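You operate a simulated robot arm through the tools that you are given. There is no shell and no other tool. Be economical: measure what you need, move in short steps, check, and stop when the job is done.

Carry out the task below with a simulated robot arm. There is one attempt and no reset: what you move stays moved.

TASK
Stand the brass bushing beside the white ring. It goes on the side that lies toward x +0.0, y +1.0 (a direction in the base frame), with about 3 cm between them.
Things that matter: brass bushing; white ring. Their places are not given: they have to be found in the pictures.

It is judged by the outcome, as a careful person would: the job done as asked, and still so three seconds after it is handed in. It fails if anything else is knocked over, pushed out of place, dropped, spilled or broken.

THE ROBOT
A 6-joint arm with a two-finger parallel gripper, fixed in place. Base frame: the origin is at the foot of the arm, x ahead of it, y to its left, z up; the work surface is at about z = 0.86. Lengths are in m, angles in rad, forces in N, time in s.
With the tool pointing down near the work surface it reaches from about 0.26 to 0.68 m from the base axis. Its first joint turns from -1.152 to 1.152 rad. Payload 2.9 kg.
Tool frame: the origin (TCP) lies between the finger pads and is the grasp point; the fingertips stand 0.03 m ahead of it; z points along the fingers, y is the line along which they close. The gripper opens to 0.11 m. The fingers are 0.02 m wide and 0.01 m thick; the gripper's body (0.048 by 0.112 m) begins 0.055 m behind the TCP.
Orientation is told as [roll, pitch, yaw] about the base's x, y, z axes, in that order, counted from this pose: with the fingers straight down and closing along the base's y, the tool's x points along the base's -x, its y along +y and its z along -z.

THE INTERFACE
- The arm moves only by the tool move_arm. Its argument "commands" is one flat list of numbers, 7 for each row, row after row: the turn, a rotation vector about the base's x, y, z in units of 8 degrees (1.0 is 8 degrees), then the shift along the base's x, y, z in units of 30 mm (1.0 is 30 mm), then the gripper command, from -1 (fully open) to 1 (shut), values between in proportion. In form: [rx, ry, rz, dx, dy, dz, jaw, rx, ry, rz, dx, dy, dz, jaw, ...]. A call has 1 to 12 rows; each row shifts and turns the commanded pose from where the row before left it. A call with a number of a shift or a turn outside -1 to 1 is refused whole. A row lasts 0.2 s, in which the tool goes at most 0.05 m and 0.15 rad; a call with a longer step from one row to the next is refused whole, and so is a gripper value outside its range. A pose out of reach is approached as far as the arm can. The call stops where the force on the tool passes 40 N (or 10 N more than at its start, if that is more) or the arm is blocked; 0.2 s more then pass. The fingers move at their own pace (about 0.108 m/s each) and stop on an object; they squeeze with about 32 N. The grip force told is the motor's: it shows also when the fingers shut on nothing. Time passes only in rows, and 0.2 s behind the last, so rows that do not move let the fingers close. It gives the time, the measured TCP pose, the force on the tool (base axes), the opening and the grip force at its end, in the units of the frame above (readings bear some noise).
- Cameras (640 x 400 px; columns grow to the right, rows downward): "scene" is fixed at [0.0679, 0.4199, 1.4113]; the picture's right is [-0.86, -0.51, 0.00], its down [-0.16, 0.26, -0.95] and it looks along [0.49, -0.82, -0.31] (base axes); focal length 309 px, centre (320, 200). "wrist" rides on the gripper at [-0.036, 0, -0.057] in the tool frame; the picture's right is [0.00, -1.00, 0.00], its down [0.97, 0.00, -0.24] and it looks along [0.24, 0.00, 0.97] (tool axes); focal length 218 px, centre (320, 200).
- get_image(camera): a new picture of that camera. No time passes.
- point_at(camera, pixels): for up to 12 pixels [column, row] of the newest picture of that camera ("zoom" is the newest enlarged one), the place [x, y, z] in the base frame of the surface seen there, good to about 0.003 m. No time passes.
- enlarge(camera, box): a new picture of the part [left, top, right, bottom] of that camera's present view, enlarged. No time passes.
- job_done(): hands the job in; it is judged then, once.

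Work in short steps. Measure before you move; look again where a grasp or a placing could have gone wrong, and mend it. You have 60 turns and 20 pictures in all, the two below and enlarged ones among them. Open the gripper and draw the arm clear of the work before you hand the job in, unless the task says otherwise; then end with one line.

The tools are called after "Emit:" as a command line: name --argument value ..., lists and objects as JSON in quotes. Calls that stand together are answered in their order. move_arm: Moves the arm, as the interface text tells. Its arguments: {"type":"object","properties":{"commands":{"type":"array"}},"required":["commands"]} The other tools are called the same way: get_image (camera) takes a picture; point_at (camera, pixels) gives the place of the surface under pixels of a picture; enlarge (camera, box) takes an enlarged picture of a part of a camera's view; job_done () hands the job in.

At the start:

```text
t: 0.0
eef_pos: [0.4696, -0.2253, 1.1406]
orientation: [0.0, 0.0, 0.0]
contact_force: [-0.1, 0.5, -0.3]
grip_width: 0.1101
gripper_force: 0.0
```

scene: 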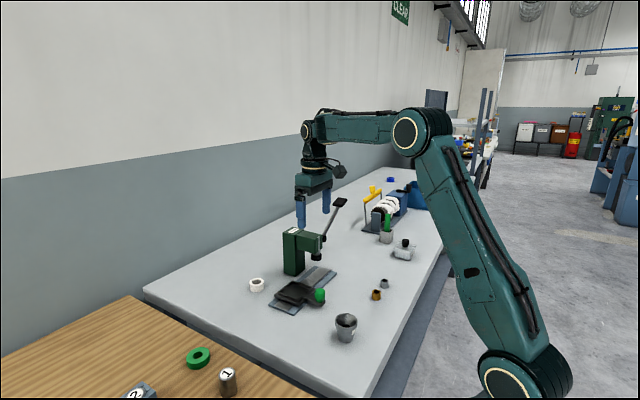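
wrist: 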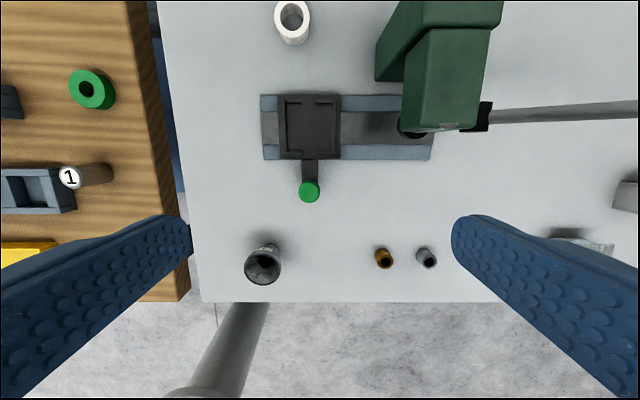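

The brass bushing appears at wrist (385,258) and the white ring at (292,22). I'll enlarge both and measure.

Emit:
enlarge --camera "wrist" --box '[340, 220, 460, 295]'

Emit:
point_at --camera "wrist" --pixels '[[385, 250], [385, 258], [376, 256], [394, 258], [385, 267], [292, 4], [275, 20], [310, 20], [292, 42], [230, 20], [427, 250]]'

Emit:
enlarge --camera "scene" --box '[230, 220, 430, 345]'

```text
5.33 times, centred on (400, 258) of wrist
```

zoom: 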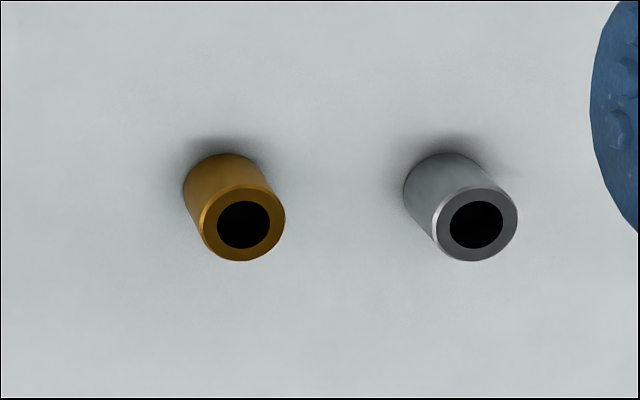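

```text
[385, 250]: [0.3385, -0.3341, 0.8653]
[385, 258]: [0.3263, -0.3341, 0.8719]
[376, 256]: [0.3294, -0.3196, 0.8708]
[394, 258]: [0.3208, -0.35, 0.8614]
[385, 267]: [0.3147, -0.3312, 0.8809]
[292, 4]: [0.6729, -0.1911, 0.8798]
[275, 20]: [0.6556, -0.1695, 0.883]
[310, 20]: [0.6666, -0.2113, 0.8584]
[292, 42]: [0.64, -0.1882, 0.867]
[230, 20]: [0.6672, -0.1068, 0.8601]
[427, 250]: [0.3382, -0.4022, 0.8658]
```

```text
3.20 times, centred on (330, 282) of scene
```

zoom: 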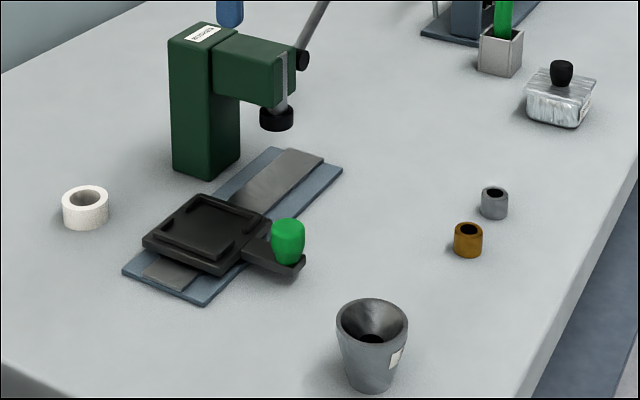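

I'll measure the rims of both pieces from the scene zoom: bushing at (468,240) and ring at (86,207).

Emit:
point_at --camera "zoom" --pixels '[[468, 223], [456, 228], [481, 229], [468, 237], [468, 250], [85, 187], [65, 197], [107, 197], [86, 208], [86, 222], [495, 189], [495, 205]]'

Emit:
point_at --camera "wrist" --pixels '[[379, 263], [392, 263], [385.6, 268.5], [385.6, 256.5], [278, 20], [306, 20], [292, 3], [292, 36], [281, 8], [303, 8], [281, 30], [303, 30]]'

```text
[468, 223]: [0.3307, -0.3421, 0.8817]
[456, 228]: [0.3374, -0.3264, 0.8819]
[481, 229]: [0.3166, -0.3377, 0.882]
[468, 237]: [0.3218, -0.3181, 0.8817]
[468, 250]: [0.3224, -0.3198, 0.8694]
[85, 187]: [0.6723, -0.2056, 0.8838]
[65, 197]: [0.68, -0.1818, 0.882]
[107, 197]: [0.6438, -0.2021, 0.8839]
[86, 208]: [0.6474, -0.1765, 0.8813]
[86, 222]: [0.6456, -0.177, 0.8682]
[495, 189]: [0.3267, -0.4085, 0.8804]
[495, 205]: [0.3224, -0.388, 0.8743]
```

```text
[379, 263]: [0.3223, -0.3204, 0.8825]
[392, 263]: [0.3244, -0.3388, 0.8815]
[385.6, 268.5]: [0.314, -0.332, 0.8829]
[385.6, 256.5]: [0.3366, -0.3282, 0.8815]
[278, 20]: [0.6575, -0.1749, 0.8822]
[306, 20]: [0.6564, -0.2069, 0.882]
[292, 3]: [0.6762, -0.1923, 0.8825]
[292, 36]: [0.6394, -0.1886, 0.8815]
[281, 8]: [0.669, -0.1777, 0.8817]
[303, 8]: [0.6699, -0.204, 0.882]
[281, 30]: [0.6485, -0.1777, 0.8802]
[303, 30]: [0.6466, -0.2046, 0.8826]
```

Bushing: centre ≈ (0.3265, -0.330), r≈0.013, top 0.882. Ring: centre ≈ (0.659, -0.191), r≈0.02. The target is therefore (0.659, -0.128). I'll move above the bushing with the jaws half open, since the silver bushing is a neighbour.

Emit:
move_arm --commands '[0, 0, 0, -0.795, -0.582, -0.78, 0, 0, 0, 0, -0.795, -0.582, -0.78, 0, 0, 0, 0, -0.795, -0.582, -0.78, 0, 0, 0, 0, -0.795, -0.582, -0.78, 0, 0, 0, 0, -0.795, -0.582, -0.78, 0, 0, 0, 0, -0.795, -0.582, -0.78, 0, 0, 0, 0, 0, 0, 0, 0]'

Emit:
get_image --camera "wrist"

```text
t: 1.6
eef_pos: [0.3271, -0.3292, 0.9988]
orientation: [0.0, -0.001, 0.0]
contact_force: [0.1, 1.0, 0.6]
grip_width: 0.0549
gripper_force: 0.1
```

```text
15 pictures are left
```

wrist: 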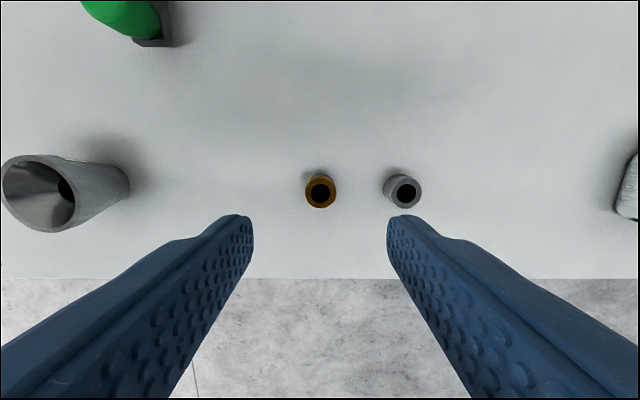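

Bushing is centred in columns at (320,192). I'll check its rim and the near edge of the silver one before going down.

Emit:
point_at --camera "wrist" --pixels '[[307, 192], [333, 192], [320, 179], [320, 206], [390, 192], [417, 192], [403, 179], [403, 205], [350, 190]]'

```text
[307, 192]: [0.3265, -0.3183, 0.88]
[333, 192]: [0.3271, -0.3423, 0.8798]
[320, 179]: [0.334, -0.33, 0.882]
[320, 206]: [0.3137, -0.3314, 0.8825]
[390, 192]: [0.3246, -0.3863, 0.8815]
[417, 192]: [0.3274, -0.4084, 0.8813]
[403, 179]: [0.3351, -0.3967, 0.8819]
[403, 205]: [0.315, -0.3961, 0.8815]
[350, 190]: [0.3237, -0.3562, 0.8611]
```

Centre confirmed at (0.326,-0.330), and the silver edge at y -0.385 leaves room for the finger. Next I lower to TCP z 0.8935.

Emit:
move_arm --commands '[0, 0, 0, -0.03, -0.02, -0.88, 0, 0, 0, 0, 0, 0, -0.88, 0, 0, 0, 0, 0, 0, -0.88, 0, 0, 0, 0, 0, 0, -0.6, 0, 0, 0, 0, 0, 0, -0.27, 0, 0, 0, 0, 0, 0, 0, 0]'

```text
t: 3.0
eef_pos: [0.325, -0.33, 0.896]
orientation: [-0.001, 0.001, 0.001]
contact_force: [0.4, -0.3, -0.4]
grip_width: 0.0552
gripper_force: 0.0
```

No contact and the height is 0.896, so I close the jaws.

Emit:
move_arm --commands '[0, 0, 0, 0.03, 0, -0.05, 0, 0, 0, 0, 0, 0, 0, 1, 0, 0, 0, 0, 0, 0, 1, 0, 0, 0, 0, 0, 0, 1]'

```text
t: 4.0
eef_pos: [0.3255, -0.3294, 0.8934]
orientation: [-0.001, 0.0, 0.0]
contact_force: [-0.1, -0.9, -0.3]
grip_width: 0.0245
gripper_force: 32.2
```

Held at width 0.0245. I lift it and swing to y ≈ -0.128.

Emit:
move_arm --commands '[0, 0, 0, 0, 0, 0.5, 1, 0, 0, 0, 0, 0, 1, 1, 0, 0, 0, 0, 0, 1, 1, 0, 0, 0, 0, 0, 1, 1, 0, 0, 0, 0, 0, 1, 1, 0, 0, 0, 0, 0.9, 0.5, 1, 0, 0, 0, 0, 1, 0, 1, 0, 0, 0, 0, 1, 0, 1, 0, 0, 0, 0, 1, 0, 1, 0, 0, 0, 0, 1, 0, 1, 0, 0, 0, 0, 1, 0, 1, 0, 0, 0, 0, 0.8, 0, 1]'

Emit:
get_image --camera "scene"

```text
t: 6.6
eef_pos: [0.3277, -0.1279, 1.0447]
orientation: [-0.002, 0.0, 0.0]
contact_force: [0.5, 0.0, 0.2]
grip_width: 0.0243
gripper_force: 31.6
```

```text
14 pictures are left
```

scene: 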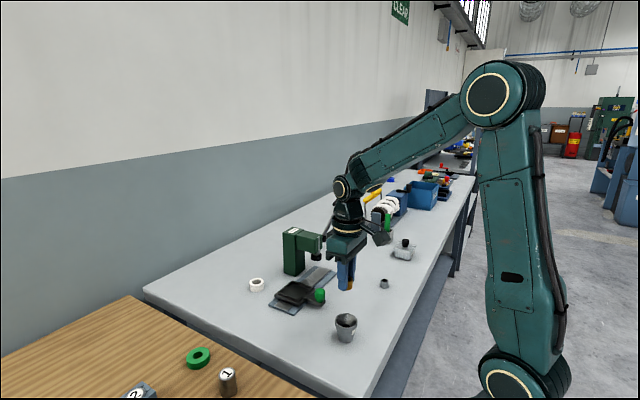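

Bushing still held. I move out along +x to about 0.63 while staying high, then re-measure the ring from the wrist.

Emit:
move_arm --commands '[0, 0, 0, 1, 0, 0, 1, 0, 0, 0, 1, 0, 0, 1, 0, 0, 0, 1, 0, 0, 1, 0, 0, 0, 1, 0, 0, 1, 0, 0, 0, 1, 0, 0, 1, 0, 0, 0, 1, 0, 0, 1, 0, 0, 0, 1, 0, 0, 1, 0, 0, 0, 1, 0, 0, 1, 0, 0, 0, 1, 0, 0, 1, 0, 0, 0, 1, 0, 0, 1]'

Emit:
get_image --camera "wrist"

```text
t: 8.8
eef_pos: [0.6287, -0.1295, 1.0447]
orientation: [0.001, 0.001, -0.001]
contact_force: [-0.5, 0.5, -1.0]
grip_width: 0.0247
gripper_force: 32.9
```

```text
13 pictures are left
```

wrist: 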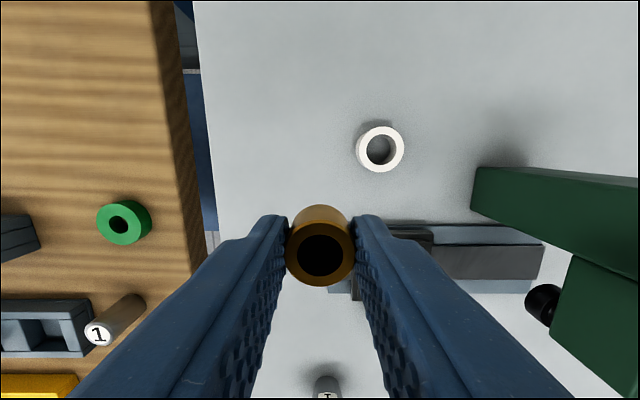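

Ring is at (380,149), with clear space to its left. I'll measure it precisely, along with the target area.

Emit:
point_at --camera "wrist" --pixels '[[358, 149], [402, 149], [380, 128], [380, 170], [364, 149], [397, 149], [380, 131], [380, 168], [345, 160], [320, 150], [290, 150], [365, 215]]'

```text
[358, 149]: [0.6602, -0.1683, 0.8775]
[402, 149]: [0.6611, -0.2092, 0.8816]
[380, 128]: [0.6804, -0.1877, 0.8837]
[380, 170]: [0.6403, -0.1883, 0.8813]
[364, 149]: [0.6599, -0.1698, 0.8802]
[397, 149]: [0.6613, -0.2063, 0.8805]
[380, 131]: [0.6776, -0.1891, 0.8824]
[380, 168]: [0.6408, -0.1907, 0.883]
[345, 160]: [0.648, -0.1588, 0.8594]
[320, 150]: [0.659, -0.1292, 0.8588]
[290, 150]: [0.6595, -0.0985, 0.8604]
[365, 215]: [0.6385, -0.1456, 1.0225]
```

Ring centre (0.660,-0.1895), r≈0.020, so the target is (0.660,-0.127). I shift there and descend to about 0.905.

Emit:
move_arm --commands '[0, 0, 0, 0.6, 0.04, 0, 1, 0, 0, 0, 0.44, 0.04, 0, 1, 0, 0, 0, 0, 0, -0.9, 1, 0, 0, 0, 0, 0, -0.9, 1, 0, 0, 0, 0, 0, -0.9, 1, 0, 0, 0, 0, 0, -0.9, 1, 0, 0, 0, 0, 0, -0.9, 1, 0, 0, 0, 0, 0, -0.15, 1, 0, 0, 0, 0, 0, 0, 1]'

```text
t: 10.8
eef_pos: [0.6437, -0.1276, 0.901]
orientation: [0.001, -0.001, 0.001]
contact_force: [0.3, -0.6, -0.9]
grip_width: 0.0247
gripper_force: 32.3
out of reach, approached as far as the arm can: row 2
```

The arm stopped short at x 0.644 because row 2 was out of reach at height. At this lower height I try moving further out.

Emit:
move_arm --commands '[0, 0, 0, 0.25, 0, 0, 1, 0, 0, 0, 0.25, 0, 0, 1, 0, 0, 0, 0, 0, 0, 1]'

```text
t: 11.6
eef_pos: [0.658, -0.1262, 0.902]
orientation: [0.001, 0.0, 0.0]
contact_force: [0.6, 0.5, -0.6]
grip_width: 0.0245
gripper_force: 31.7
```

Now at x 0.658, y -0.126. I lower the last 8 mm or so gently.

Emit:
move_arm --commands '[0, 0, 0, 0.05, -0.02, -0.15, 1, 0, 0, 0, 0, 0, -0.1, 1, 0, 0, 0, 0, 0, 0, 1]'

```text
t: 12.4
eef_pos: [0.6585, -0.1286, 0.8943]
orientation: [-0.001, 0.001, 0.0]
contact_force: [-0.3, 0.0, 0.4]
grip_width: 0.0245
gripper_force: 31.6
```

No contact force yet. I lower another 1 mm or so and check.

Emit:
move_arm --commands '[0, 0, 0, 0, 0, -0.04, 1, 0, 0, 0, 0, 0, 0, 1]'

```text
t: 13.0
eef_pos: [0.66, -0.1277, 0.893]
orientation: [0.001, 0.0, 0.0]
contact_force: [0.2, -0.4, 1.5]
grip_width: 0.0245
gripper_force: 31.6
```

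Height matches the grasp height, with light contact. I open only to about 0.042, leaving room for the ring, and rise straight up.

Emit:
move_arm --commands '[0, 0, 0, 0, 0, 0, 0.5, 0, 0, 0, 0, 0, 0, 0.24, 0, 0, 0, 0, 0, 0, 0.24, 0, 0, 0, 0, 0, 0.3, 0.24, 0, 0, 0, 0, 0, 0.6, 0.24, 0, 0, 0, 0, 0, 0.6, 0.24, 0, 0, 0, -0.5, 0, 0.8, 0.24, 0, 0, 0, -0.8, 0, 0.8, 0.24, 0, 0, 0, -0.8, 0, 0.8, 0.24]'

Emit:
get_image --camera "wrist"

Emit:
enlarge --camera "scene" --box '[200, 220, 400, 345]'

```text
t: 15.0
eef_pos: [0.5951, -0.1299, 1.0111]
orientation: [0.0, 0.001, -0.001]
contact_force: [0.2, -0.2, -0.2]
grip_width: 0.0418
gripper_force: 0.0
```

```text
12 pictures are left
```

wrist: 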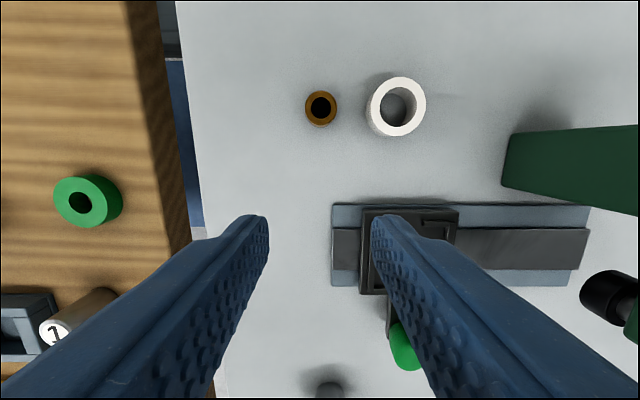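

```text
3.20 times, centred on (300, 282) of scene
```

zoom: 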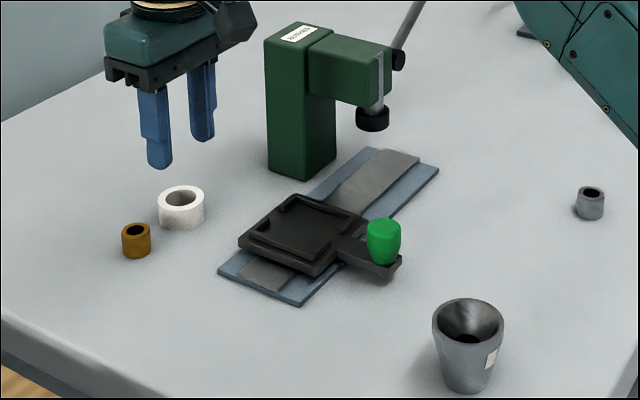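

The bushing stands upright beside the ring. I'll measure the gap and the alignment.

Emit:
point_at --camera "wrist" --pixels '[[307, 106], [335, 106], [320, 93], [320, 120], [369, 104], [424, 104], [397, 80], [397, 131], [352, 106]]'

```text
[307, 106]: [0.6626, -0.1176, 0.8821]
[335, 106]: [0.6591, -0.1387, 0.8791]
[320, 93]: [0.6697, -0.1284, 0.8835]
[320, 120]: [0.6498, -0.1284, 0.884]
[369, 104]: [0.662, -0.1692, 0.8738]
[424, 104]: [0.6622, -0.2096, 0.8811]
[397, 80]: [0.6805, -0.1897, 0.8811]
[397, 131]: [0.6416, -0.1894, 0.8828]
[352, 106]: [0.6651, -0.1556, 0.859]
```

The gap is about 3 cm (y -0.139 to -0.169) and the x positions match (0.660 and 0.661). I raise the arm clear and open the gripper.

Emit:
move_arm --commands '[0, 0, 0, -0.8, 0, 0.8, 0, 0, 0, 0, -0.8, 0, 0.8, -0.5, 0, 0, 0, -0.8, 0, 0.8, -1, 0, 0, 0, -0.8, 0, 0.8, -1, 0, 0, 0, 0, 0, 0, -1]'

Emit:
get_image --camera "scene"

```text
t: 16.2
eef_pos: [0.5, -0.1287, 1.1056]
orientation: [0.001, 0.001, 0.0]
contact_force: [0.0, -1.1, 0.2]
grip_width: 0.1099
gripper_force: 0.0
```

```text
10 pictures are left
```

scene: 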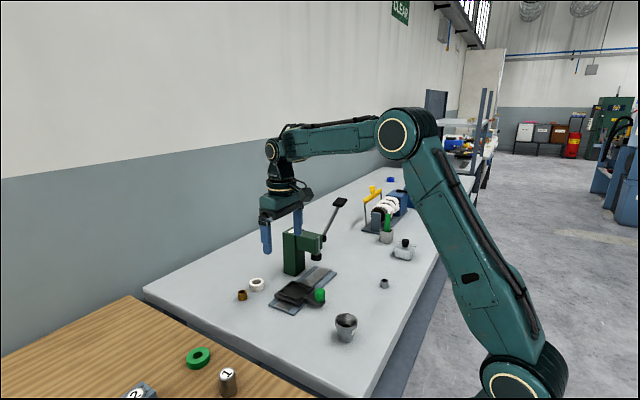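

Nothing else has moved and the arm is clear, so I hand the job in.

Emit:
job_done

```text
The job is handed in.
```

The brass bushing is standing upright on the +y side of the white ring, with a measured gap of about 3 cm, and nothing else was moved.
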